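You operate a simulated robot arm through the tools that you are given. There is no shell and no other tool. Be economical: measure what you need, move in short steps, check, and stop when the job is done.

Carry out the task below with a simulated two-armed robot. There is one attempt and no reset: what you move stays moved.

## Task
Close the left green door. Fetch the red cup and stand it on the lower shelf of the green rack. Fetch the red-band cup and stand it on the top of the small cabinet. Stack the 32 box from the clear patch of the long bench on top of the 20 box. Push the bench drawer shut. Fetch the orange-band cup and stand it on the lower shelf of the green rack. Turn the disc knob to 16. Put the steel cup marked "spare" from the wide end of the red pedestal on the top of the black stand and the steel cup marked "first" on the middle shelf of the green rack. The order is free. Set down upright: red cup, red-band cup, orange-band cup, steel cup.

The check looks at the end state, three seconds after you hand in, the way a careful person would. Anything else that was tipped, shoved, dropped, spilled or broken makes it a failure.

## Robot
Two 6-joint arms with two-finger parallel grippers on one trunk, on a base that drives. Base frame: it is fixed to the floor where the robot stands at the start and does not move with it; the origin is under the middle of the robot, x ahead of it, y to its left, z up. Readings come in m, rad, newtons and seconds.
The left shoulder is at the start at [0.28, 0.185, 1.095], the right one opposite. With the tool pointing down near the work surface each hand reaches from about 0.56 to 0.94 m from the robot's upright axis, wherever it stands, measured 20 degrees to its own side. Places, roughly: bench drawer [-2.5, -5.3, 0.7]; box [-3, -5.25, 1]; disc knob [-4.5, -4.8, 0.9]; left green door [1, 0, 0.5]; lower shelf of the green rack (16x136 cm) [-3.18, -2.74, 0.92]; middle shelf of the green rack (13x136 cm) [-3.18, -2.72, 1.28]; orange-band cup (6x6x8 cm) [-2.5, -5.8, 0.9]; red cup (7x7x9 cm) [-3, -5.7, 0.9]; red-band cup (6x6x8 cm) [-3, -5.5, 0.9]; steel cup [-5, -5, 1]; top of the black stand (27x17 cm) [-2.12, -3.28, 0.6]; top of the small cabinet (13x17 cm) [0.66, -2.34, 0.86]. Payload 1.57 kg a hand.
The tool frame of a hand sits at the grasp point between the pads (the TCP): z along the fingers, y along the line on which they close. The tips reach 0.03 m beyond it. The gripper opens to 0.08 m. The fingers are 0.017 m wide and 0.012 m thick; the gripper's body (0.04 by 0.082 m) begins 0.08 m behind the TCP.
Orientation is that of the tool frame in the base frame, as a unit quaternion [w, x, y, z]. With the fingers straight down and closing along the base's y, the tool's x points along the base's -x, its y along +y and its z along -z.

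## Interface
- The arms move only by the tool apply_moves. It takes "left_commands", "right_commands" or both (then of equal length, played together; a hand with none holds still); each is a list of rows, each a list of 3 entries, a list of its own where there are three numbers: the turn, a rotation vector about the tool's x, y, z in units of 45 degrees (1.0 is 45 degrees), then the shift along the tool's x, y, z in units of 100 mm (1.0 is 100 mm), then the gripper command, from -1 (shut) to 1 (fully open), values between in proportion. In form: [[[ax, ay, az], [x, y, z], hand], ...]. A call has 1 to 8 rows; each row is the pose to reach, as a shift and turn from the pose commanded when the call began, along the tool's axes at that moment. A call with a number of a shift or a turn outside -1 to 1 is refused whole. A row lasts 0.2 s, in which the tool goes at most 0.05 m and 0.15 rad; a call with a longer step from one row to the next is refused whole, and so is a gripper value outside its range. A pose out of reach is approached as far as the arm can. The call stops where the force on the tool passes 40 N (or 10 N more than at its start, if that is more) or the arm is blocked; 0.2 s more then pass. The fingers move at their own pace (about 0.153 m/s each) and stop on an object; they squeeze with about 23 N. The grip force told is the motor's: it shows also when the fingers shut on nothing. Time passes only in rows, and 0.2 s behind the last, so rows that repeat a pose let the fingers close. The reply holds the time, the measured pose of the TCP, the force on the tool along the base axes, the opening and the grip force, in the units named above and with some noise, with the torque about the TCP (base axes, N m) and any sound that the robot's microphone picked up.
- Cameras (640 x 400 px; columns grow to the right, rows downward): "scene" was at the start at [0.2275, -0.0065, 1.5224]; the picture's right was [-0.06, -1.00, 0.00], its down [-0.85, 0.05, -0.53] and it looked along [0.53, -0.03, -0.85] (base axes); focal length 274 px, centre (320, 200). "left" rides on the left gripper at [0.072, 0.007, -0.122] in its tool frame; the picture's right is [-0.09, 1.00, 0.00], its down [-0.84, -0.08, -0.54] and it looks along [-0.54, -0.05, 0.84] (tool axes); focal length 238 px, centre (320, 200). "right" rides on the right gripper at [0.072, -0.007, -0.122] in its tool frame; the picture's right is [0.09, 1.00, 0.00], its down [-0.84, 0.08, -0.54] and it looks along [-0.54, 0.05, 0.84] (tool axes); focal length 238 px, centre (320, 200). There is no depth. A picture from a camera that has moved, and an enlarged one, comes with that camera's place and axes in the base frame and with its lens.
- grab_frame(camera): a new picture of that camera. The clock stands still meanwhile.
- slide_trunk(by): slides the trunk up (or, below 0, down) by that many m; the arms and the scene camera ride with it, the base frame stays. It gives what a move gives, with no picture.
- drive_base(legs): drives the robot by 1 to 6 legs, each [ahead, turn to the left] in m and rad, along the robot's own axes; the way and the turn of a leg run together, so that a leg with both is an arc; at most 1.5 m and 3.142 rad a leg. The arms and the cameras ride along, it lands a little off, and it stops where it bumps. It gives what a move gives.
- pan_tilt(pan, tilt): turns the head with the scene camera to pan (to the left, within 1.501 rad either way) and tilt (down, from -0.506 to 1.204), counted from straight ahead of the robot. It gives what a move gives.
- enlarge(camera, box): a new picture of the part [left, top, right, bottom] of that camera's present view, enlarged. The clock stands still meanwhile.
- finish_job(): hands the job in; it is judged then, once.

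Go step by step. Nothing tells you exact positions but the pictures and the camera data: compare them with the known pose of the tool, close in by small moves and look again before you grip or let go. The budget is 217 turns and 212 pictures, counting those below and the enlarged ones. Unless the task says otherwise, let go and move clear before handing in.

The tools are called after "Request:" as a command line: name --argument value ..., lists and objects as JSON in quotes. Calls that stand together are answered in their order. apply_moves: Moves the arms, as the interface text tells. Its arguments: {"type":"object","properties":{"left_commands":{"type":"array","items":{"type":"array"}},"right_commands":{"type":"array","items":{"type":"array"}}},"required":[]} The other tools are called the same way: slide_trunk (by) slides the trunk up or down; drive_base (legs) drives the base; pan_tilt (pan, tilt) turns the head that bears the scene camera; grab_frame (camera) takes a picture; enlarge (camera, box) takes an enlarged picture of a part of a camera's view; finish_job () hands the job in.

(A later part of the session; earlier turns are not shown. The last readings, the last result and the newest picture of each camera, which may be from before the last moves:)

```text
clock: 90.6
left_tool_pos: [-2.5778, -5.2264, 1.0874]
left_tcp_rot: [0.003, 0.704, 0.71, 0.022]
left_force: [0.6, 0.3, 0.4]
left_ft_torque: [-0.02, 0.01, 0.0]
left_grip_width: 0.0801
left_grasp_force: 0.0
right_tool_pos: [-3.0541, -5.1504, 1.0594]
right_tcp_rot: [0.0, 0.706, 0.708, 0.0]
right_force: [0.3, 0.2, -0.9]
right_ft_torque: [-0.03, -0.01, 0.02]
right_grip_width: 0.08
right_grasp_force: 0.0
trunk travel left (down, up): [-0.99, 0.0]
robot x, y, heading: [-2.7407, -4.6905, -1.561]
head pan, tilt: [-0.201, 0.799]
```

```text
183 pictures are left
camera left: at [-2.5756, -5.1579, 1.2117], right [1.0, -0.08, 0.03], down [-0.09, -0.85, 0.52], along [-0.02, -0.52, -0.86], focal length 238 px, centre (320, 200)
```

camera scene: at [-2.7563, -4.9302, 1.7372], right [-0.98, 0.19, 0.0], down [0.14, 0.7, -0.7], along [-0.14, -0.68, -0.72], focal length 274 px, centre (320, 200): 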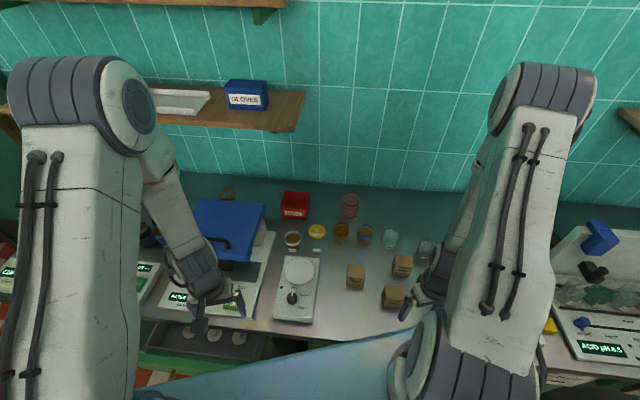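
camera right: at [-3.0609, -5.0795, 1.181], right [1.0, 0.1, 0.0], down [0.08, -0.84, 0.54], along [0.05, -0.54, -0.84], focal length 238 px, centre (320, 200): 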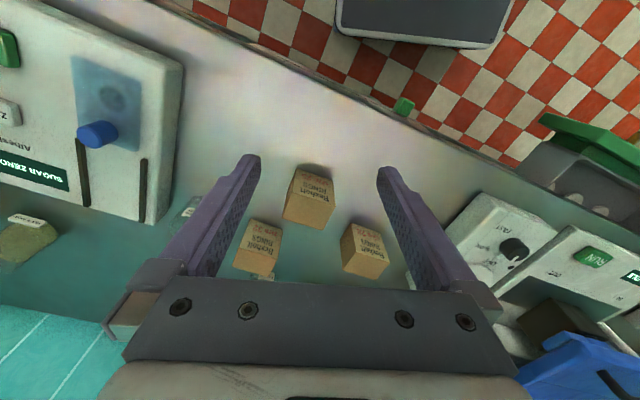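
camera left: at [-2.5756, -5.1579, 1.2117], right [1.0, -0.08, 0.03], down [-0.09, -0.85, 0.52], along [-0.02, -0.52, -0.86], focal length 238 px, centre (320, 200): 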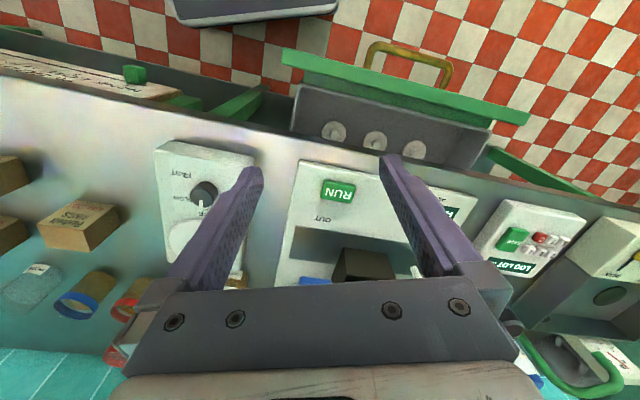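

The bench front runs at about −19° to the base axes, so I'll square up the robot to heading ≈−1.89 later. Now I enlarge the boxes in the right wrist view.

Request:
enlarge --camera "right" --box '[200, 130, 420, 290]'

Request:
enlarge --camera "scene" --box '[260, 180, 460, 320]'

```text
2.50 times, centred on (310, 210) of right
camera zoom: at [-3.0609, -5.0795, 1.181], right [1.0, 0.1, 0.0], down [0.08, -0.84, 0.54], along [0.05, -0.54, -0.84], focal length 596 px, centre (345, 175)
```

zoom: 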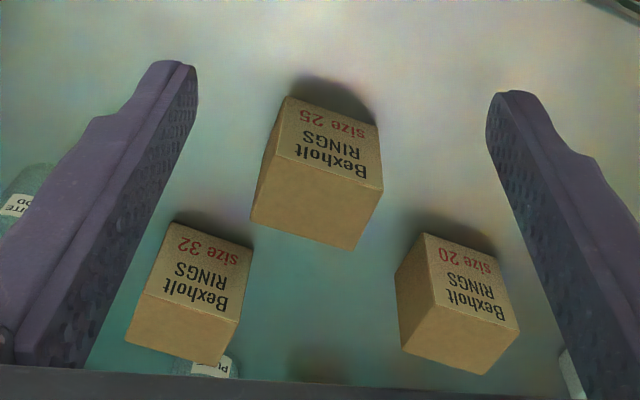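

```text
2.86 times, centred on (360, 250) of scene
camera zoom: at [-2.7563, -4.9302, 1.7372], right [-0.98, 0.19, 0.0], down [0.14, 0.7, -0.7], along [-0.14, -0.68, -0.72], focal length 782 px, centre (206, 57)
```

zoom: 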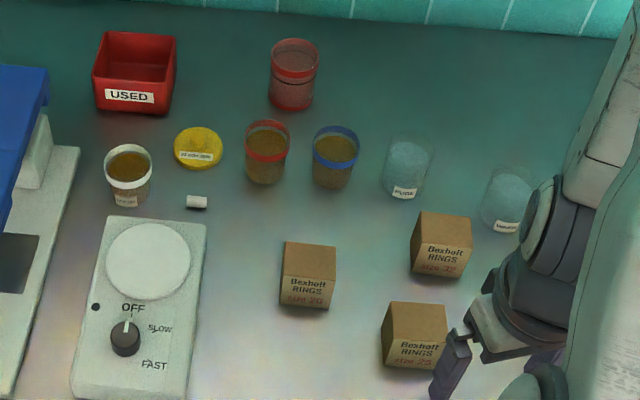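

Box positions: 32 at ≈(-3.135,-5.364), 20 at ≈(-2.963,-5.355), both aligned with the bench. I square up the robot with the bench and look through the right wrist camera again.

Request:
drive_base --legs '[[0, -0.3]]'

Request:
grab_frame --camera "right"

Request:
pan_tilt --pan 0.5 --tilt 0.7

Request:
grab_frame --camera "scene"

```text
clock: 92.0
left_tool_pos: [-2.7445, -5.2498, 1.0889]
left_tcp_rot: [0.005, 0.802, 0.597, 0.022]
left_force: [-0.4, -0.4, -0.4]
left_ft_torque: [0.01, 0.0, -0.02]
left_grip_width: 0.0801
left_grasp_force: 0.2
right_tool_pos: [-3.1757, -5.0376, 1.0591]
right_tcp_rot: [0.0, 0.804, 0.595, 0.0]
right_force: [0.5, 1.0, 0.3]
right_ft_torque: [-0.01, -0.02, -0.01]
right_grip_width: 0.08
right_grasp_force: 0.0
trunk travel left (down, up): [-0.99, 0.0]
robot x, y, heading: [-2.7387, -4.6854, -1.867]
head pan, tilt: [-0.201, 0.799]
```

```text
180 pictures are left
camera right: at [-3.1618, -4.9675, 1.181], right [0.98, -0.2, 0.0], down [-0.17, -0.82, 0.54], along [-0.11, -0.53, -0.84], focal length 238 px, centre (320, 200)
```

right: 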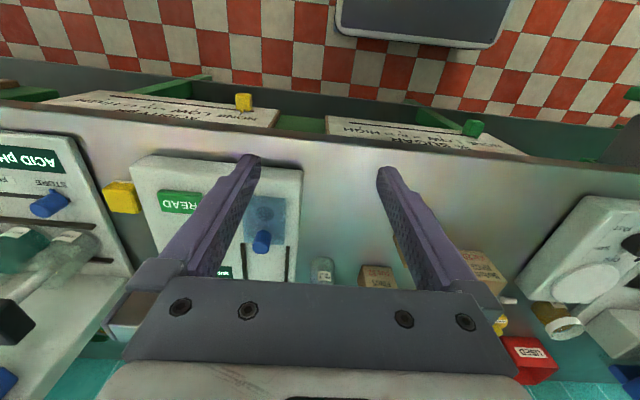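

```text
clock: 93.0
left_tool_pos: [-2.7432, -5.2491, 1.0873]
left_tcp_rot: [0.006, 0.802, 0.596, 0.021]
left_force: [-0.4, -0.2, -0.5]
left_ft_torque: [0.02, -0.02, -0.01]
left_grip_width: 0.0803
left_grasp_force: 0.0
right_tool_pos: [-3.1756, -5.0381, 1.0598]
right_tcp_rot: [0.0, 0.804, 0.595, 0.001]
right_force: [-0.2, -1.3, -0.5]
right_ft_torque: [0.01, -0.01, 0.02]
right_grip_width: 0.08
right_grasp_force: 0.0
trunk travel left (down, up): [-0.99, 0.0]
robot x, y, heading: [-2.7409, -4.6844, -1.869]
head pan, tilt: [0.499, 0.7]
```

```text
179 pictures are left
camera scene: at [-2.771, -4.9273, 1.7454], right [-0.98, -0.2, 0.0], down [-0.13, 0.63, -0.76], along [0.15, -0.75, -0.64], focal length 274 px, centre (320, 200)
```

scene: 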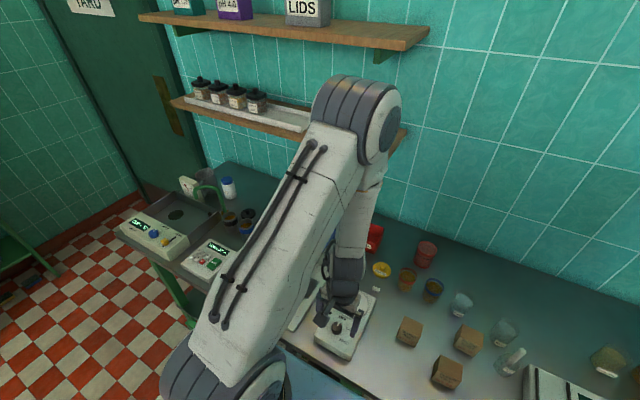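

Request:
enlarge --camera "scene" --box '[150, 160, 310, 280]'

```text
3.33 times, centred on (230, 220) of scene
camera zoom: at [-2.771, -4.9273, 1.7454], right [-0.98, -0.2, 0.0], down [-0.13, 0.63, -0.76], along [0.15, -0.75, -0.64], focal length 912 px, centre (620, 133)
```

zoom: 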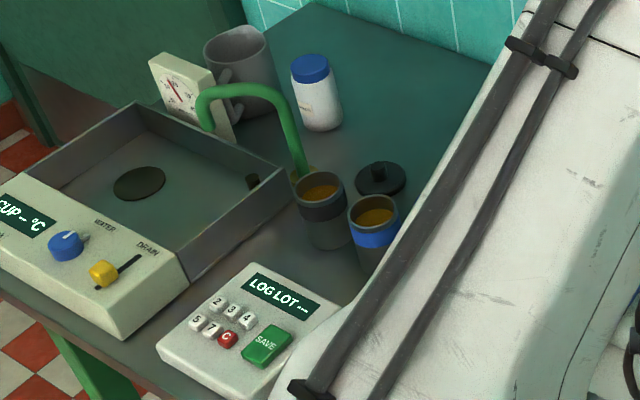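

No orange band there; I'll hunt for it afterwards. Now the right hand goes over the 32 box.

Request:
apply_moves --right_commands '[[[0, 0, 0], [-0.33, 0.15, 0], 1], [[0, 0, 0], [-0.66, 0.3, 0], 1], [[0, 0, 0], [-1, 0.45, 0], 1]]'

Request:
apply_moves --right_commands '[[[0, 0, 0], [-0.33, 0.15, 0], 1], [[0, 0, 0], [-0.66, 0.3, 0], 1], [[0, 0, 0], [-1, 0.45, 0], 1]]'

Request:
apply_moves --right_commands '[[[0, 0, 0], [-0.33, 0.15, 0], 1], [[0, 0, 0], [-0.66, 0.3, 0], 1], [[0, 0, 0], [-0.9, 0.45, 0], 1]]'

Request:
grab_frame --camera "right"

Request:
pan_tilt --pan -0.05 --tilt 0.8

Request:
enlarge --camera "scene" --box '[240, 120, 480, 300]'

```text
clock: 93.8
left_tool_pos: [-2.7438, -5.2499, 1.0883]
left_tcp_rot: [0.007, 0.803, 0.596, 0.021]
left_force: [-0.7, 0.5, -1.0]
left_ft_torque: [0.0, 0.02, 0.03]
left_grip_width: 0.0802
left_grasp_force: 0.1
right_tool_pos: [-3.1614, -5.1477, 1.0597]
right_tcp_rot: [-0.001, 0.804, 0.595, 0.001]
right_force: [0.0, -0.1, -0.9]
right_ft_torque: [0.03, 0.0, 0.02]
right_grip_width: 0.0799
right_grasp_force: 0.1
trunk travel left (down, up): [-0.99, 0.0]
robot x, y, heading: [-2.7436, -4.6868, -1.865]
head pan, tilt: [0.499, 0.7]
```

```text
clock: 94.6
left_tool_pos: [-2.7457, -5.2504, 1.0885]
left_tcp_rot: [0.006, 0.803, 0.596, 0.022]
left_force: [0.1, 0.2, -0.6]
left_ft_torque: [-0.02, -0.01, 0.03]
left_grip_width: 0.0799
left_grasp_force: 0.0
right_tool_pos: [-3.1489, -5.2563, 1.0588]
right_tcp_rot: [0.001, 0.804, 0.595, 0.001]
right_force: [-0.3, 0.1, 0.6]
right_ft_torque: [-0.04, -0.01, 0.02]
right_grip_width: 0.0799
right_grasp_force: 0.1
trunk travel left (down, up): [-0.99, 0.0]
robot x, y, heading: [-2.7397, -4.69, -1.867]
head pan, tilt: [0.499, 0.7]
```

```text
clock: 95.4
left_tool_pos: [-2.7443, -5.2492, 1.088]
left_tcp_rot: [0.006, 0.802, 0.596, 0.023]
left_force: [0.2, 0.0, -0.3]
left_ft_torque: [-0.02, 0.02, -0.04]
left_grip_width: 0.0799
left_grasp_force: 0.1
right_tool_pos: [-3.1316, -5.355, 1.0592]
right_tcp_rot: [0.001, 0.803, 0.595, 0.001]
right_force: [0.2, 1.0, -0.7]
right_ft_torque: [0.04, -0.04, -0.01]
right_grip_width: 0.08
right_grasp_force: 0.0
trunk travel left (down, up): [-0.99, 0.0]
robot x, y, heading: [-2.7347, -4.687, -1.868]
head pan, tilt: [0.499, 0.7]
```

```text
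177 pictures are left
camera right: at [-3.1175, -5.285, 1.1807], right [0.98, -0.2, 0.0], down [-0.17, -0.82, 0.54], along [-0.11, -0.53, -0.84], focal length 238 px, centre (320, 200)
```

right: 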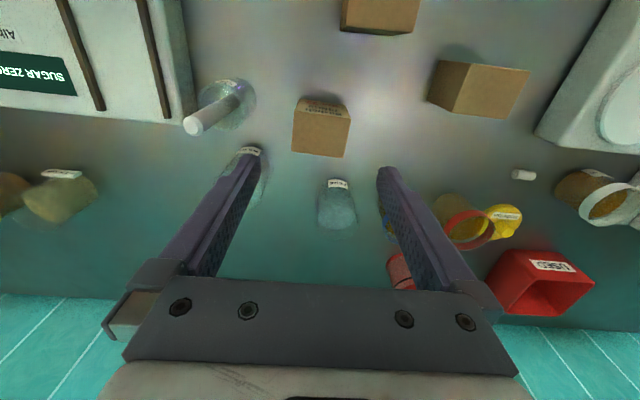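

```text
clock: 96.4
left_tool_pos: [-2.7446, -5.2509, 1.088]
left_tcp_rot: [0.006, 0.802, 0.596, 0.021]
left_force: [-0.3, 0.4, 0.3]
left_ft_torque: [0.01, 0.04, 0.0]
left_grip_width: 0.0801
left_grasp_force: 0.1
right_tool_pos: [-3.131, -5.3542, 1.0593]
right_tcp_rot: [0.001, 0.804, 0.595, 0.0]
right_force: [1.2, 0.2, 0.9]
right_ft_torque: [-0.05, -0.02, -0.02]
right_grip_width: 0.0799
right_grasp_force: 0.1
trunk travel left (down, up): [-0.99, 0.0]
robot x, y, heading: [-2.7417, -4.6895, -1.867]
head pan, tilt: [-0.051, 0.799]
```

```text
2.22 times, centred on (360, 210) of scene
camera zoom: at [-2.8154, -4.92, 1.7372], right [-0.94, 0.34, 0.0], down [0.24, 0.67, -0.7], along [-0.24, -0.66, -0.72], focal length 608 px, centre (231, 178)
```

zoom: 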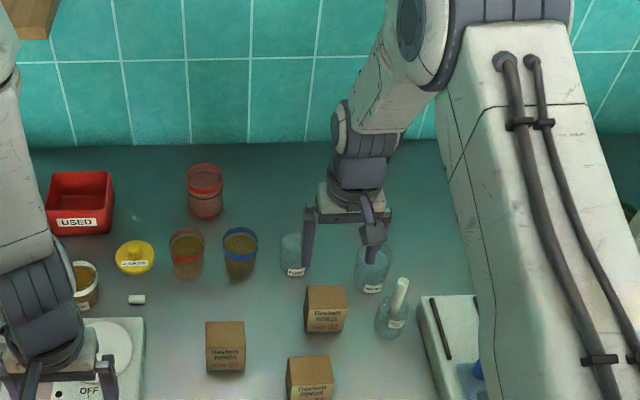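

The hand is centred over the 32 box. I descend and grip.

Request:
apply_moves --right_commands '[[[0, 0, 0], [0, 0, 0.4], 1], [[0, 0, 0], [0, 0, 0.8], 1], [[0, 0, 0], [-0.03, 0, 1], 1]]'

Request:
apply_moves --right_commands '[[[0, 0, 0], [0, 0, 0.25], 1], [[0, 0, 0], [0, 0, 0.47], 1], [[0, 0, 0], [0, 0, 0.47], -1], [[0, 0, 0], [0, 0, 0.47], -1], [[0, 0, 0], [0, 0, 0.47], -1]]'

Request:
grab_frame --camera "right"

```text
clock: 97.2
left_tool_pos: [-2.7437, -5.2494, 1.0891]
left_tcp_rot: [0.005, 0.802, 0.597, 0.021]
left_force: [0.3, -0.8, 0.1]
left_ft_torque: [-0.02, -0.04, -0.02]
left_grip_width: 0.0801
left_grasp_force: 0.1
right_tool_pos: [-3.1317, -5.3581, 0.9597]
right_tcp_rot: [0.001, 0.803, 0.596, 0.001]
right_force: [0.2, -0.1, -0.6]
right_ft_torque: [0.0, 0.03, 0.02]
right_grip_width: 0.0799
right_grasp_force: 0.1
trunk travel left (down, up): [-0.99, 0.0]
robot x, y, heading: [-2.7397, -4.6878, -1.864]
head pan, tilt: [-0.051, 0.799]
```

```text
clock: 98.4
left_tool_pos: [-2.7437, -5.2494, 1.0879]
left_tcp_rot: [0.006, 0.803, 0.596, 0.022]
left_force: [0.9, 0.7, 0.4]
left_ft_torque: [-0.01, -0.01, 0.0]
left_grip_width: 0.0798
left_grasp_force: 0.1
right_tool_pos: [-3.1315, -5.3554, 0.9124]
right_tcp_rot: [0.0, 0.803, 0.596, 0.0]
right_force: [-0.5, -0.3, -0.2]
right_ft_torque: [0.02, 0.04, 0.01]
right_grip_width: 0.06
right_grasp_force: 22.9
trunk travel left (down, up): [-0.99, 0.0]
robot x, y, heading: [-2.7434, -4.6876, -1.87]
head pan, tilt: [-0.051, 0.799]
```

```text
175 pictures are left
camera right: at [-3.1178, -5.2874, 1.0334], right [0.98, -0.2, 0.0], down [-0.17, -0.82, 0.54], along [-0.11, -0.53, -0.84], focal length 238 px, centre (320, 200)
```

right: 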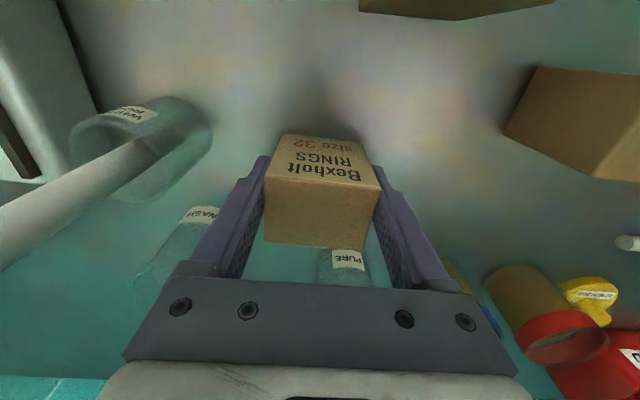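

Gripped (0.06 m). Lift and carry over to above the 20 box.

Request:
apply_moves --right_commands '[[[0, 0, 0], [0, 0, -0.3], -1], [[0, 0, 0], [0, 0, -0.65], -1], [[0, 0, 0], [0, 0, -1], -1]]'

Request:
apply_moves --right_commands '[[[0, 0, 0], [0.12, 0.33, 0], -1], [[0, 0, 0], [0.25, 0.66, 0], -1], [[0, 0, 0], [0.37, 1, 0], -1]]'

Request:
apply_moves --right_commands '[[[0, 0, 0], [0.11, 0.3, 0], -1], [[0, 0, 0], [0.22, 0.615, 0], -1], [[0, 0, 0], [0.22, 0.615, 0], -1]]'

Request:
grab_frame --camera "right"

Request:
enlarge --camera "scene" --box '[240, 160, 420, 295]'

```text
clock: 99.2
left_tool_pos: [-2.7444, -5.2499, 1.0883]
left_tcp_rot: [0.006, 0.802, 0.597, 0.021]
left_force: [0.0, 0.0, -0.1]
left_ft_torque: [0.02, 0.03, 0.0]
left_grip_width: 0.0801
left_grasp_force: 0.0
right_tool_pos: [-3.1313, -5.3576, 1.0126]
right_tcp_rot: [0.001, 0.803, 0.596, 0.0]
right_force: [-0.7, 0.5, -0.6]
right_ft_torque: [0.01, 0.03, 0.02]
right_grip_width: 0.0601
right_grasp_force: 22.9
trunk travel left (down, up): [-0.99, 0.0]
robot x, y, heading: [-2.7396, -4.6867, -1.866]
head pan, tilt: [-0.051, 0.799]
```

```text
clock: 100.0
left_tool_pos: [-2.7439, -5.2503, 1.0887]
left_tcp_rot: [0.005, 0.802, 0.597, 0.021]
left_force: [0.1, -1.0, -0.4]
left_ft_torque: [-0.02, -0.01, 0.03]
left_grip_width: 0.0804
left_grasp_force: 0.0
right_tool_pos: [-3.0251, -5.3524, 1.0128]
right_tcp_rot: [0.0, 0.804, 0.595, 0.0]
right_force: [-0.4, 0.7, -1.5]
right_ft_torque: [0.02, 0.01, -0.02]
right_grip_width: 0.0598
right_grasp_force: 23.2
trunk travel left (down, up): [-0.99, 0.0]
robot x, y, heading: [-2.7397, -4.6875, -1.871]
head pan, tilt: [-0.051, 0.799]
```

```text
clock: 100.8
left_tool_pos: [-2.7442, -5.2493, 1.0872]
left_tcp_rot: [0.005, 0.802, 0.596, 0.021]
left_force: [-0.1, 0.7, 0.3]
left_ft_torque: [0.02, -0.02, 0.05]
left_grip_width: 0.0802
left_grasp_force: 0.1
right_tool_pos: [-2.9591, -5.3476, 1.0123]
right_tcp_rot: [0.0, 0.804, 0.594, 0.0]
right_force: [0.3, 0.9, -0.2]
right_ft_torque: [0.01, -0.05, -0.02]
right_grip_width: 0.06
right_grasp_force: 22.7
trunk travel left (down, up): [-0.99, 0.0]
robot x, y, heading: [-2.7391, -4.6902, -1.863]
head pan, tilt: [-0.051, 0.799]
```

```text
174 pictures are left
camera right: at [-2.9456, -5.2781, 1.1336], right [0.98, -0.2, 0.0], down [-0.17, -0.82, 0.54], along [-0.11, -0.53, -0.84], focal length 238 px, centre (320, 200)
```

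right: 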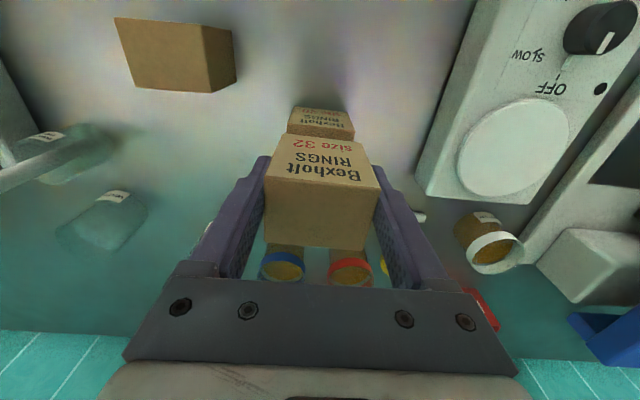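

```text
2.96 times, centred on (330, 228) of scene
camera zoom: at [-2.8153, -4.92, 1.7372], right [-0.94, 0.34, 0.0], down [0.24, 0.67, -0.7], along [-0.24, -0.66, -0.72], focal length 811 px, centre (290, 118)
```

zoom: 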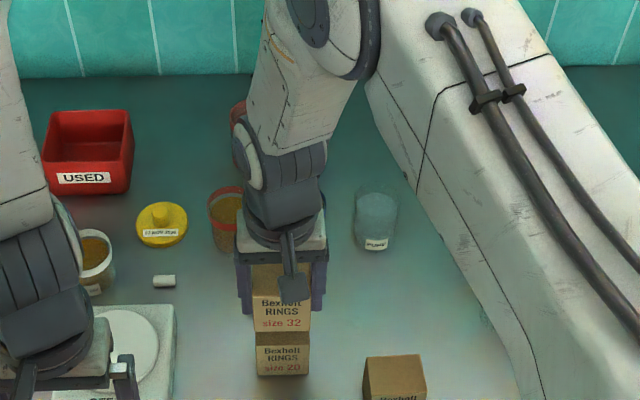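

Front edges of 32 and 20 line up. I lower gently until contact.

Request:
apply_moves --right_commands '[[[0, 0, 0], [0, 0, 0.12], -1], [[0, 0, 0], [0, 0, 0.22], -1], [[0, 0, 0], [0, 0, 0.27], -1], [[0, 0, 0], [0, 0, 0.29], -1]]'

Request:
grab_frame --camera "right"

```text
clock: 101.8
left_tool_pos: [-2.7441, -5.2508, 1.088]
left_tcp_rot: [0.006, 0.802, 0.597, 0.022]
left_force: [-0.2, 0.3, -0.2]
left_ft_torque: [0.0, 0.02, 0.02]
left_grip_width: 0.0802
left_grasp_force: 0.1
right_tool_pos: [-2.9603, -5.3467, 0.9832]
right_tcp_rot: [0.0, 0.804, 0.595, 0.0]
right_force: [0.4, -0.3, -1.4]
right_ft_torque: [0.01, 0.03, 0.04]
right_grip_width: 0.0597
right_grasp_force: 23.1
trunk travel left (down, up): [-0.99, 0.0]
robot x, y, heading: [-2.7388, -4.6898, -1.861]
head pan, tilt: [-0.051, 0.799]
```

```text
172 pictures are left
camera right: at [-2.9459, -5.2774, 1.1049], right [0.98, -0.2, 0.0], down [-0.17, -0.82, 0.54], along [-0.11, -0.53, -0.84], focal length 238 px, centre (320, 200)
```

right: 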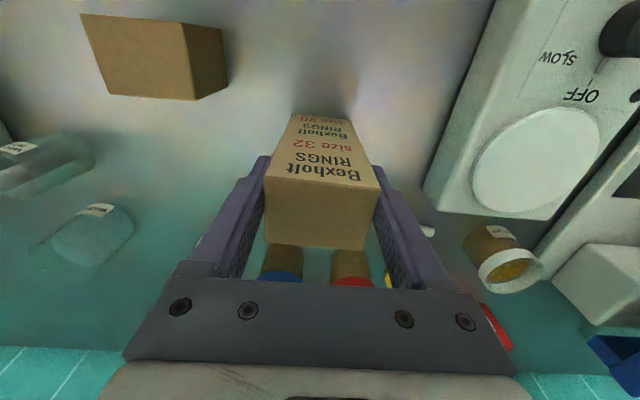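

Request:
apply_moves --right_commands '[[[0, 0, 0], [0, 0, 0.02], -1], [[0, 0, 0], [0, 0, 0.04], -1], [[0, 0, 0], [0, 0, 0.06], -1]]'

Request:
enlarge --camera "right" --box '[240, 90, 400, 190]'

```text
clock: 102.6
left_tool_pos: [-2.7438, -5.248, 1.0892]
left_tcp_rot: [0.006, 0.803, 0.596, 0.021]
left_force: [0.1, 1.0, 0.6]
left_ft_torque: [-0.02, 0.02, 0.02]
left_grip_width: 0.08
left_grasp_force: 0.1
right_tool_pos: [-2.9594, -5.3483, 0.9791]
right_tcp_rot: [0.003, 0.804, 0.595, -0.001]
right_force: [-1.2, 2.9, 21.6]
right_ft_torque: [0.0, 0.18, -0.25]
right_grip_width: 0.0599
right_grasp_force: 23.1
trunk travel left (down, up): [-0.99, 0.0]
robot x, y, heading: [-2.7385, -4.6894, -1.865]
head pan, tilt: [-0.051, 0.799]
```

```text
4.00 times, centred on (320, 140) of right
camera zoom: at [-2.946, -5.278, 1.1005], right [0.98, -0.2, 0.0], down [-0.17, -0.82, 0.55], along [-0.11, -0.53, -0.84], focal length 953 px, centre (320, 440)
```

zoom: 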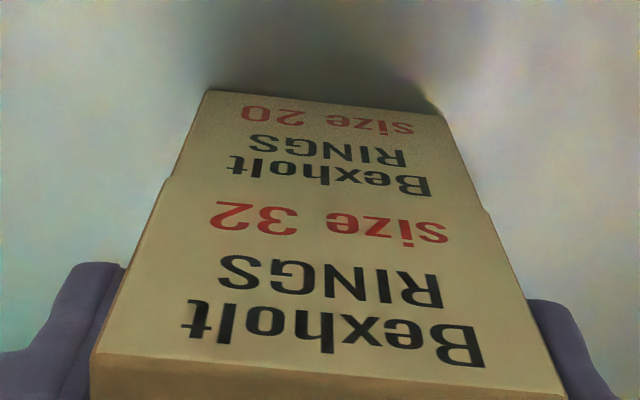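

In contact and well aligned. I ease up a touch, release and rise.

Request:
apply_moves --right_commands '[[[0, 0, 0], [0, 0, -0.02], -1], [[0, 0, 0], [0, 0, -0.02], 1], [[0, 0, 0], [0, 0, -0.02], 1], [[0, 0, 0], [0, 0, -0.3], 1], [[0, 0, 0], [0, 0, -0.7], 1], [[0, 0, 0], [0, 0, -1], 1]]'

Request:
grab_frame --camera "right"

```text
clock: 104.0
left_tool_pos: [-2.7436, -5.2497, 1.0882]
left_tcp_rot: [0.006, 0.802, 0.596, 0.021]
left_force: [-0.2, -0.2, 0.1]
left_ft_torque: [-0.02, 0.04, 0.0]
left_grip_width: 0.0799
left_grasp_force: 0.2
right_tool_pos: [-2.9598, -5.3485, 1.0787]
right_tcp_rot: [0.0, 0.804, 0.595, 0.0]
right_force: [-1.3, 0.2, 0.1]
right_ft_torque: [0.02, -0.01, 0.02]
right_grip_width: 0.08
right_grasp_force: 0.1
trunk travel left (down, up): [-0.99, 0.0]
robot x, y, heading: [-2.7365, -4.6844, -1.865]
head pan, tilt: [-0.051, 0.799]
```

```text
170 pictures are left
camera right: at [-2.9464, -5.2779, 1.1998], right [0.98, -0.2, 0.0], down [-0.17, -0.82, 0.54], along [-0.11, -0.53, -0.84], focal length 238 px, centre (320, 200)
```

right: 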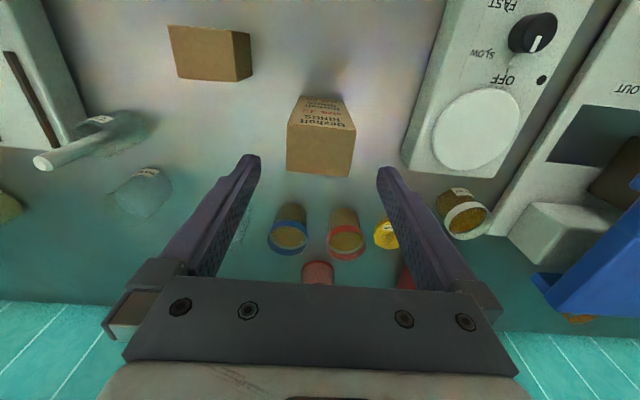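

The stack is good. Next the drawer: I pull both hands back and shift left along the bench, standing a little back from it.

Request:
apply_moves --right_commands '[[[0, 0, 0], [0.4, 0, -0.1], 1], [[0, 0, 0], [0.8, -0.1, -0.3], 1], [[0, 0, 0], [1, -0.3, -0.3], 1]]'

Request:
apply_moves --right_commands '[[[0, 0, 0], [0.4, -0.2, 0], 1], [[0, 0, 0], [0.8, -0.4, 0], 1], [[0, 0, 0], [1, -0.6, 0], 1]]'

Request:
drive_base --legs '[[-0.25, 0], [0, 1.31], [0.288, 0], [0, -1.33]]'

Request:
pan_tilt --pan 0.1 --tilt 0.7

Request:
grab_frame --camera "scene"

Request:
grab_frame --camera "left"

```text
clock: 104.8
left_tool_pos: [-2.7441, -5.2496, 1.0883]
left_tcp_rot: [0.005, 0.802, 0.597, 0.021]
left_force: [1.1, -0.2, 0.6]
left_ft_torque: [-0.01, -0.02, 0.02]
left_grip_width: 0.08
left_grasp_force: 0.0
right_tool_pos: [-2.9605, -5.243, 1.1083]
right_tcp_rot: [0.0, 0.804, 0.594, 0.0]
right_force: [0.3, -0.6, -0.1]
right_ft_torque: [-0.01, 0.02, 0.02]
right_grip_width: 0.0798
right_grasp_force: 0.1
trunk travel left (down, up): [-0.99, 0.0]
robot x, y, heading: [-2.7387, -4.6854, -1.866]
head pan, tilt: [-0.051, 0.799]
```

```text
clock: 105.6
left_tool_pos: [-2.7431, -5.2496, 1.0889]
left_tcp_rot: [0.005, 0.803, 0.596, 0.022]
left_force: [-1.0, 0.8, 0.4]
left_ft_torque: [-0.01, 0.02, -0.01]
left_grip_width: 0.0798
left_grasp_force: 0.1
right_tool_pos: [-2.9901, -5.1412, 1.1055]
right_tcp_rot: [-0.001, 0.804, 0.595, 0.001]
right_force: [1.0, 0.3, 0.4]
right_ft_torque: [0.01, 0.0, 0.02]
right_grip_width: 0.08
right_grasp_force: 0.0
right hand out of reach, approached as far as the arm can: row 3
trunk travel left (down, up): [-0.99, 0.0]
robot x, y, heading: [-2.741, -4.6896, -1.866]
head pan, tilt: [-0.051, 0.799]
```

```text
clock: 115.5
left_tool_pos: [-2.434, -5.1671, 1.0881]
left_tcp_rot: [0.006, 0.807, 0.59, 0.022]
left_force: [-0.3, -1.0, 0.6]
left_ft_torque: [0.0, 0.01, -0.03]
left_grip_width: 0.08
left_grasp_force: 0.0
right_tool_pos: [-2.6769, -5.056, 1.1062]
right_tcp_rot: [-0.001, 0.808, 0.589, 0.001]
right_force: [1.3, 0.0, 0.8]
right_ft_torque: [-0.02, 0.0, 0.0]
right_grip_width: 0.0801
right_grasp_force: 0.0
trunk travel left (down, up): [-0.99, 0.0]
robot x, y, heading: [-2.4217, -4.6095, -1.886]
head pan, tilt: [-0.051, 0.799]
```

```text
clock: 116.2
left_tool_pos: [-2.4338, -5.1667, 1.0883]
left_tcp_rot: [0.006, 0.807, 0.59, 0.022]
left_force: [0.7, 0.5, 0.5]
left_ft_torque: [0.01, 0.03, -0.02]
left_grip_width: 0.0801
left_grasp_force: 0.1
right_tool_pos: [-2.6763, -5.0551, 1.1056]
right_tcp_rot: [0.0, 0.808, 0.589, 0.001]
right_force: [-0.2, 0.0, -0.4]
right_ft_torque: [0.0, -0.02, -0.02]
right_grip_width: 0.0799
right_grasp_force: 0.1
trunk travel left (down, up): [-0.99, 0.0]
robot x, y, heading: [-2.4168, -4.6062, -1.884]
head pan, tilt: [0.099, 0.7]
```

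```text
169 pictures are left
camera scene: at [-2.4892, -4.844, 1.7454], right [-0.98, 0.21, 0.0], down [0.14, 0.63, -0.76], along [-0.16, -0.75, -0.64], focal length 274 px, centre (320, 200)
```

scene: 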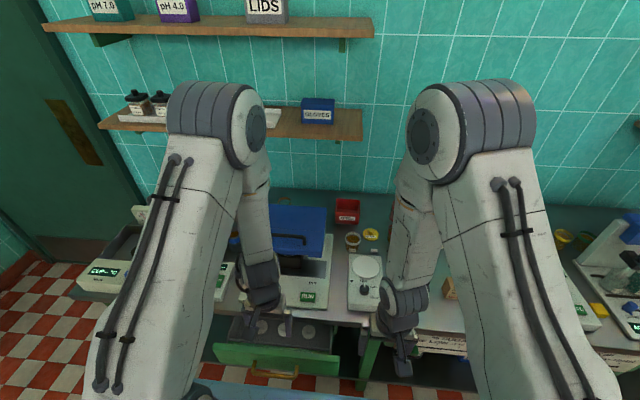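

```text
168 pictures are left
camera left: at [-2.4097, -5.1029, 1.2117], right [0.92, -0.39, 0.03], down [-0.35, -0.78, 0.52], along [-0.18, -0.49, -0.86], focal length 238 px, centre (320, 200)
```

left: 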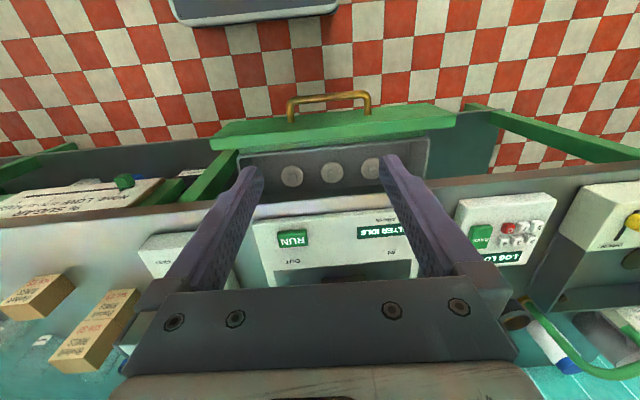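

I back off a bit, lower the trunk to drawer height, and tilt the left hand forward beside the drawer handle.

Request:
drive_base --legs '[[-0.15, 0]]'

Request:
slide_trunk --by -0.35

Request:
apply_moves --left_commands '[[[0, -0.17, 0], [0, 0.15, 0], -1], [[0, -0.34, 0], [0, 0.35, 0], -1], [[0, -0.51, 0], [0, 0.55, 0], -1], [[0, -0.68, 0], [0, 0.75, 0], -1], [[0, -0.85, 0], [0, 0.95, 0], -1], [[0, -1, 0], [0, 1, 0], -1]]'

Request:
pan_tilt --pan 0.2 --tilt 0.9

Request:
grab_frame --camera "scene"

Request:
grab_frame --camera "left"

```text
clock: 117.6
left_tool_pos: [-2.3876, -5.0236, 1.0873]
left_tcp_rot: [0.006, 0.807, 0.59, 0.022]
left_force: [-0.8, 0.3, -0.4]
left_ft_torque: [0.01, 0.0, 0.0]
left_grip_width: 0.08
left_grasp_force: 0.0
right_tool_pos: [-2.6299, -4.9108, 1.1066]
right_tcp_rot: [-0.001, 0.808, 0.589, 0.002]
right_force: [0.0, -0.2, -0.1]
right_ft_torque: [-0.02, -0.02, 0.01]
right_grip_width: 0.0801
right_grasp_force: 0.0
trunk travel left (down, up): [-0.99, 0.0]
robot x, y, heading: [-2.3749, -4.4618, -1.886]
head pan, tilt: [0.099, 0.7]
```

```text
clock: 121.0
left_tool_pos: [-2.3876, -5.0227, 0.7397]
left_tcp_rot: [0.006, 0.808, 0.589, 0.022]
left_force: [0.4, 0.3, 0.1]
left_ft_torque: [0.06, -0.01, 0.03]
left_grip_width: 0.08
left_grasp_force: 0.0
right_tool_pos: [-2.6308, -4.9109, 0.7544]
right_tcp_rot: [0.0, 0.809, 0.588, 0.001]
right_force: [-0.2, -0.1, 0.2]
right_ft_torque: [-0.02, -0.02, -0.04]
right_grip_width: 0.0801
right_grasp_force: 0.0
trunk travel left (down, up): [-0.64, 0.35]
robot x, y, heading: [-2.3772, -4.4612, -1.883]
head pan, tilt: [0.099, 0.7]
```

```text
clock: 122.4
left_tool_pos: [-2.278, -5.091, 0.6957]
left_tcp_rot: [0.233, 0.754, 0.543, -0.289]
left_force: [-0.4, 0.1, -0.3]
left_ft_torque: [0.02, -0.02, 0.05]
left_grip_width: 0.0
left_grasp_force: 20.9
left hand out of reach, approached as far as the arm can: row 2, 3, 4, 5, 6
right_tool_pos: [-2.6293, -4.9111, 0.7549]
right_tcp_rot: [-0.001, 0.808, 0.589, 0.001]
right_force: [0.1, 0.7, 0.2]
right_ft_torque: [-0.01, -0.02, -0.03]
right_grip_width: 0.0796
right_grasp_force: 0.0
trunk travel left (down, up): [-0.64, 0.35]
robot x, y, heading: [-2.3718, -4.4591, -1.886]
head pan, tilt: [0.099, 0.7]
```

```text
clock: 123.2
left_tool_pos: [-2.2776, -5.0921, 0.6953]
left_tcp_rot: [0.23, 0.755, 0.543, -0.288]
left_force: [-0.2, 0.5, 1.1]
left_ft_torque: [0.02, 0.0, -0.01]
left_grip_width: 0.0
left_grasp_force: 21.4
right_tool_pos: [-2.6297, -4.9115, 0.7552]
right_tcp_rot: [0.0, 0.809, 0.588, 0.001]
right_force: [0.9, -0.4, 0.4]
right_ft_torque: [0.0, 0.0, 0.0]
right_grip_width: 0.0801
right_grasp_force: 0.1
trunk travel left (down, up): [-0.64, 0.35]
robot x, y, heading: [-2.374, -4.464, -1.884]
head pan, tilt: [0.201, 0.901]
```

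```text
167 pictures are left
camera scene: at [-2.4331, -4.6916, 1.3793], right [-0.99, 0.11, 0.0], down [0.09, 0.78, -0.62], along [-0.07, -0.62, -0.78], focal length 274 px, centre (320, 200)
```

scene: 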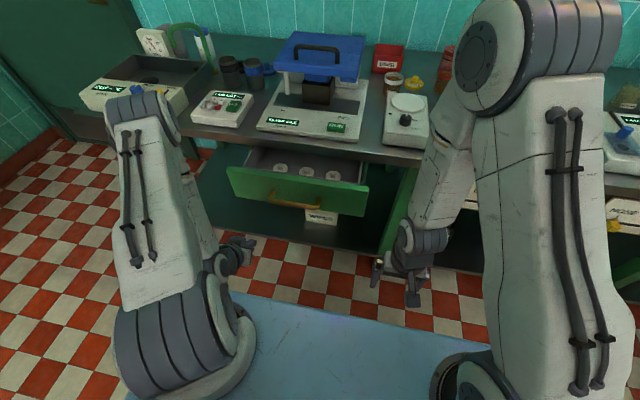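

```text
166 pictures are left
camera left: at [-2.2296, -4.9645, 0.7341], right [0.93, -0.37, 0.1], down [-0.18, -0.19, 0.97], along [-0.34, -0.91, -0.24], focal length 238 px, centre (320, 200)
```

left: 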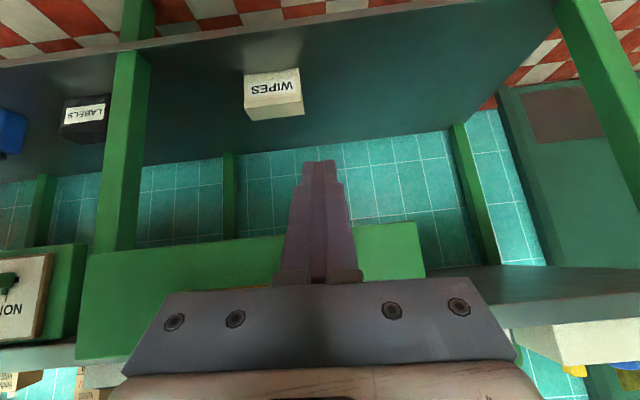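

The finger would pass under the drawer panel (panel z ≈0.70–0.80), so I raise the trunk 8 cm and push forward.

Request:
slide_trunk --by 0.08

Request:
apply_moves --left_commands '[[[0, 0, 0], [-0.25, 0, 0.24], -1], [[0, 0, 0], [-0.5, 0, 0.47], -1], [[0, 0, 0], [-0.73, 0, 0.69], -1]]'

Request:
apply_moves --left_commands '[[[0, 0, 0], [-0.2, 0, 0.19], -1], [[0, 0, 0], [-0.4, 0, 0.38], -1], [[0, 0, 0], [-0.58, 0, 0.55], -1]]'

Request:
grab_frame --camera "scene"

Request:
grab_frame --camera "left"

```text
clock: 124.3
left_tool_pos: [-2.2766, -5.0918, 0.7757]
left_tcp_rot: [0.232, 0.754, 0.542, -0.289]
left_force: [1.1, 0.1, 0.6]
left_ft_torque: [-0.02, 0.03, 0.01]
left_grip_width: 0.0
left_grasp_force: 21.1
right_tool_pos: [-2.6294, -4.9113, 0.8359]
right_tcp_rot: [-0.002, 0.809, 0.588, 0.001]
right_force: [1.0, -0.3, 0.4]
right_ft_torque: [0.03, -0.01, 0.01]
right_grip_width: 0.0802
right_grasp_force: 0.1
trunk travel left (down, up): [-0.72, 0.27]
robot x, y, heading: [-2.3737, -4.4647, -1.88]
head pan, tilt: [0.201, 0.901]
```

```text
clock: 125.1
left_tool_pos: [-2.3083, -5.1883, 0.7749]
left_tcp_rot: [0.232, 0.754, 0.543, -0.29]
left_force: [0.4, 0.7, 0.3]
left_ft_torque: [0.01, 0.03, 0.02]
left_grip_width: 0.0002
left_grasp_force: 21.2
right_tool_pos: [-2.6294, -4.9117, 0.8358]
right_tcp_rot: [-0.001, 0.809, 0.588, 0.0]
right_force: [-0.4, -0.3, 0.4]
right_ft_torque: [-0.01, 0.01, 0.01]
right_grip_width: 0.0801
right_grasp_force: 0.0
trunk travel left (down, up): [-0.72, 0.27]
robot x, y, heading: [-2.3749, -4.465, -1.879]
head pan, tilt: [0.201, 0.901]
```

```text
clock: 125.9
left_tool_pos: [-2.3319, -5.2635, 0.7741]
left_tcp_rot: [0.232, 0.754, 0.542, -0.289]
left_force: [-0.1, 0.6, 0.1]
left_ft_torque: [0.0, 0.03, -0.01]
left_grip_width: 0.0
left_grasp_force: 21.6
right_tool_pos: [-2.6293, -4.9108, 0.8351]
right_tcp_rot: [0.0, 0.809, 0.588, 0.001]
right_force: [0.9, 0.0, 0.0]
right_ft_torque: [0.02, -0.01, -0.02]
right_grip_width: 0.0801
right_grasp_force: 0.2
trunk travel left (down, up): [-0.72, 0.27]
robot x, y, heading: [-2.3779, -4.464, -1.884]
head pan, tilt: [0.201, 0.901]
```

```text
165 pictures are left
camera scene: at [-2.433, -4.6915, 1.4593], right [-0.99, 0.11, 0.0], down [0.09, 0.78, -0.62], along [-0.07, -0.62, -0.78], focal length 274 px, centre (320, 200)
```

scene: 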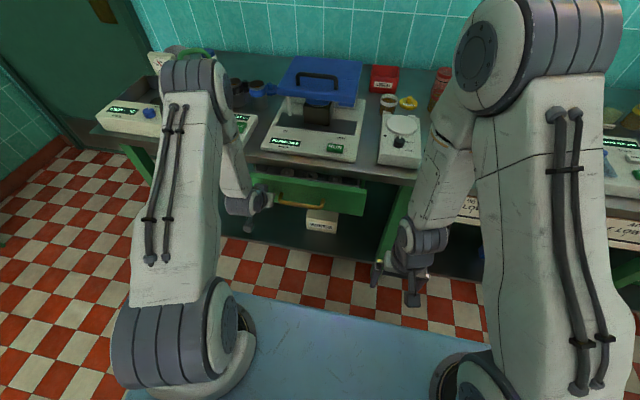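

```text
164 pictures are left
camera left: at [-2.2841, -5.1363, 0.8133], right [0.93, -0.37, 0.1], down [-0.18, -0.19, 0.97], along [-0.33, -0.91, -0.24], focal length 238 px, centre (320, 200)
```

left: 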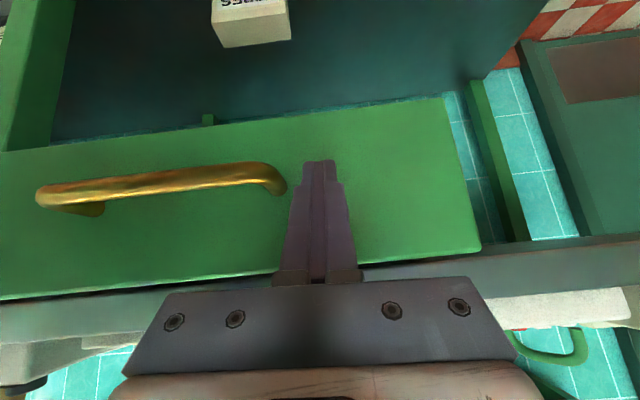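

The drawer is moving in. I keep pushing slowly to its stop.

Request:
apply_moves --left_commands '[[[0, 0, 0], [-0.15, 0, 0.14], -1], [[0, 0, 0], [-0.3, 0, 0.28], -1], [[0, 0, 0], [-0.45, 0, 0.42], -1], [[0, 0, 0], [-0.6, 0, 0.56], -1], [[0, 0, 0], [-0.75, 0, 0.7], -1]]'

Request:
grab_frame --camera "scene"

Request:
grab_frame --camera "left"

```text
clock: 126.8
left_tool_pos: [-2.3487, -5.3196, 0.7722]
left_tcp_rot: [0.224, 0.757, 0.545, -0.282]
left_force: [3.2, 15.5, 13.5]
left_ft_torque: [-0.1, -0.02, -0.07]
left_grip_width: 0.0
left_grasp_force: 21.0
right_tool_pos: [-2.629, -4.9102, 0.8356]
right_tcp_rot: [-0.001, 0.808, 0.589, 0.001]
right_force: [0.1, -0.8, -0.2]
right_ft_torque: [0.01, 0.0, -0.01]
right_grip_width: 0.0803
right_grasp_force: 0.0
trunk travel left (down, up): [-0.72, 0.27]
robot x, y, heading: [-2.3735, -4.4598, -1.885]
head pan, tilt: [0.201, 0.901]
stopped in row 4 (left hand): the force on the tool passed its limit at 85 N (the readings are from after the stop); the commanded pose is now the measured one
```

```text
163 pictures are left
camera scene: at [-2.4328, -4.6905, 1.4596], right [-0.99, 0.11, 0.0], down [0.09, 0.78, -0.62], along [-0.07, -0.62, -0.78], focal length 274 px, centre (320, 200)
```

scene: 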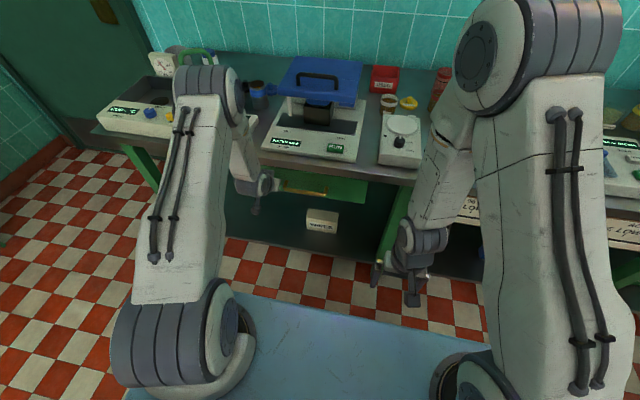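

```text
162 pictures are left
camera left: at [-2.3018, -5.193, 0.8132], right [0.93, -0.37, 0.09], down [-0.18, -0.21, 0.96], along [-0.33, -0.91, -0.26], focal length 238 px, centre (320, 200)
```

left: 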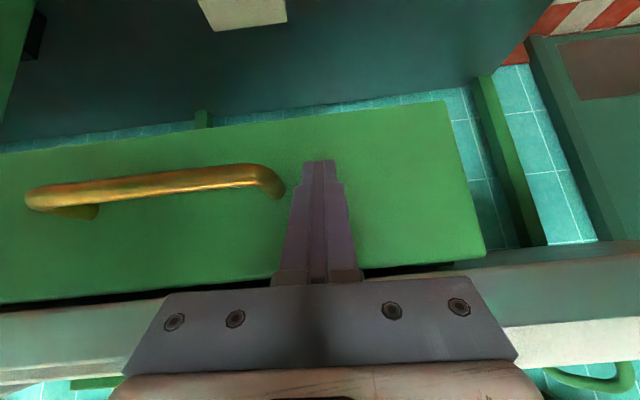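

Request:
apply_moves --left_commands '[[[0, 0, 0], [0.3, 0, -0.28], -1], [[0, 0, 0], [0.6, 0, -0.56], -1], [[0, 0, 0], [0.9, 0, -0.84], -1]]'

Request:
grab_frame --camera "left"

Request:
enlarge --camera "scene" --box '[220, 110, 440, 240]'

```text
clock: 127.6
left_tool_pos: [-2.3136, -5.204, 0.7731]
left_tcp_rot: [0.226, 0.756, 0.545, -0.282]
left_force: [-0.7, 0.1, -0.5]
left_ft_torque: [0.01, 0.02, 0.03]
left_grip_width: 0.0
left_grasp_force: 21.1
right_tool_pos: [-2.6307, -4.9105, 0.8349]
right_tcp_rot: [-0.001, 0.808, 0.589, 0.001]
right_force: [0.1, -0.5, 0.2]
right_ft_torque: [-0.02, 0.0, -0.02]
right_grip_width: 0.0796
right_grasp_force: 0.1
trunk travel left (down, up): [-0.72, 0.27]
robot x, y, heading: [-2.3749, -4.4577, -1.886]
head pan, tilt: [0.201, 0.901]
```

```text
161 pictures are left
camera left: at [-2.2659, -5.0768, 0.8152], right [0.93, -0.37, 0.09], down [-0.18, -0.21, 0.96], along [-0.33, -0.91, -0.26], focal length 238 px, centre (320, 200)
```

left: 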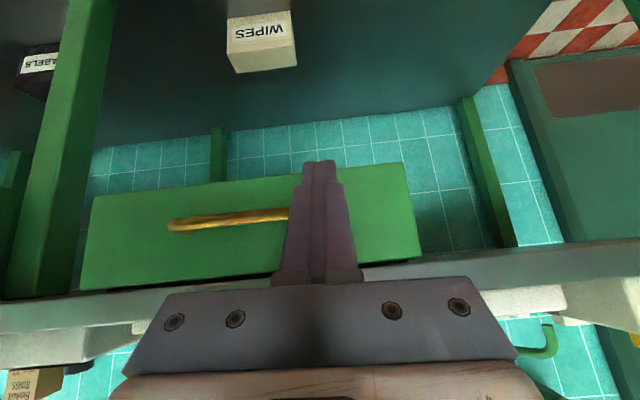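

```text
2.91 times, centred on (330, 175) of scene
camera zoom: at [-2.4331, -4.6916, 1.4593], right [-0.99, 0.11, 0.0], down [0.09, 0.78, -0.62], along [-0.07, -0.62, -0.78], focal length 796 px, centre (291, 273)
```

zoom: 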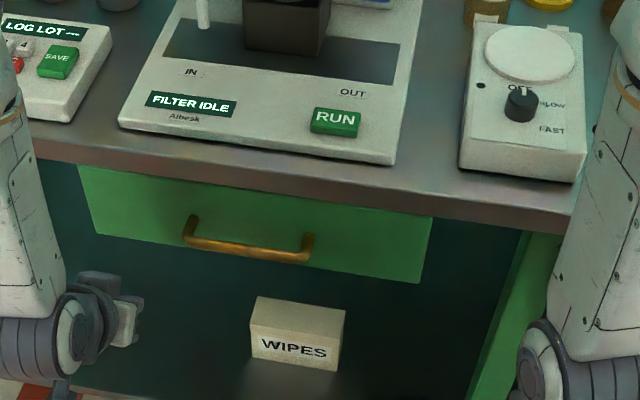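

The drawer is shut. I straighten the left hand, raise the trunk and look for the orange-band cup behind the filter machine.

Request:
apply_moves --left_commands '[[[0, 0.17, 0], [0.15, 0, -0.3], -1], [[0, 0.34, 0], [0.3, 0, -0.6], -1], [[0, 0.51, 0], [0.3, 0, -0.9], 1], [[0, 0.68, 0], [0.3, 0, -1], 1], [[0, 0.85, 0], [0.3, 0, -1], 1], [[0, 1, 0], [0.3, 0, -1], 1]]'

Request:
slide_trunk --by 0.27

Request:
pan_tilt --pan 0.0 --tilt 0.6

Request:
enlarge --camera "scene" --box '[200, 130, 460, 290]'

Request:
grab_frame --camera "left"

```text
clock: 129.0
left_tool_pos: [-2.2868, -5.1186, 0.827]
left_tcp_rot: [0.0, 0.807, 0.59, 0.029]
left_force: [0.0, 0.9, 0.4]
left_ft_torque: [0.02, -0.04, 0.04]
left_grip_width: 0.0799
left_grasp_force: 0.1
right_tool_pos: [-2.6292, -4.9112, 0.8364]
right_tcp_rot: [-0.001, 0.808, 0.589, 0.001]
right_force: [0.4, 0.3, 0.2]
right_ft_torque: [0.0, -0.01, -0.01]
right_grip_width: 0.08
right_grasp_force: 0.0
trunk travel left (down, up): [-0.72, 0.27]
robot x, y, heading: [-2.3705, -4.4603, -1.883]
head pan, tilt: [0.201, 0.901]
```

```text
clock: 131.8
left_tool_pos: [-2.2868, -5.1193, 1.0951]
left_tcp_rot: [-0.001, 0.807, 0.59, 0.029]
left_force: [-0.3, -0.3, 0.3]
left_ft_torque: [0.02, 0.04, 0.0]
left_grip_width: 0.0801
left_grasp_force: 0.1
right_tool_pos: [-2.6301, -4.9113, 1.1045]
right_tcp_rot: [0.0, 0.808, 0.589, 0.002]
right_force: [0.3, -0.8, 0.1]
right_ft_torque: [-0.03, 0.0, 0.01]
right_grip_width: 0.0797
right_grasp_force: 0.0
trunk travel left (down, up): [-0.99, 0.0]
robot x, y, heading: [-2.3774, -4.4619, -1.882]
head pan, tilt: [0.201, 0.901]
```

```text
clock: 132.6
left_tool_pos: [-2.2875, -5.1189, 1.0962]
left_tcp_rot: [0.0, 0.807, 0.589, 0.029]
left_force: [-0.1, 0.5, 0.3]
left_ft_torque: [0.0, -0.03, 0.04]
left_grip_width: 0.0801
left_grasp_force: 0.0
right_tool_pos: [-2.6293, -4.9115, 1.1054]
right_tcp_rot: [-0.001, 0.808, 0.589, 0.003]
right_force: [-0.6, -0.2, 1.7]
right_ft_torque: [-0.03, 0.01, 0.01]
right_grip_width: 0.0798
right_grasp_force: 0.1
trunk travel left (down, up): [-0.99, 0.0]
robot x, y, heading: [-2.3747, -4.4644, -1.878]
head pan, tilt: [0.0, 0.6]
```

```text
2.46 times, centred on (330, 210) of scene
camera zoom: at [-2.4516, -4.7006, 1.754], right [-0.95, 0.31, 0.0], down [0.17, 0.54, -0.82], along [-0.25, -0.78, -0.57], focal length 674 px, centre (295, 175)
```

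zoom: 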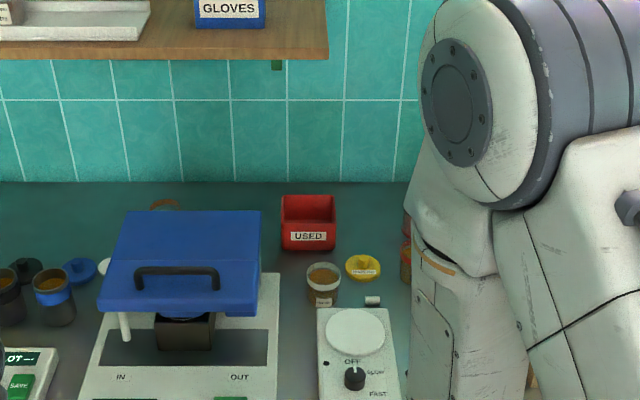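

```text
158 pictures are left
camera left: at [-2.2633, -5.0567, 1.2217], right [0.92, -0.39, 0.03], down [-0.35, -0.79, 0.5], along [-0.17, -0.47, -0.87], focal length 238 px, centre (320, 200)
```

left: 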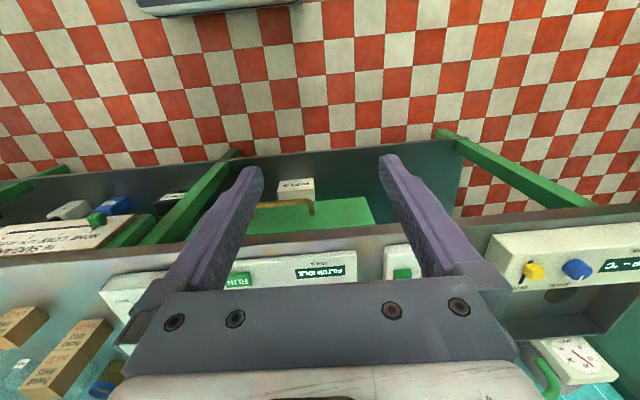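

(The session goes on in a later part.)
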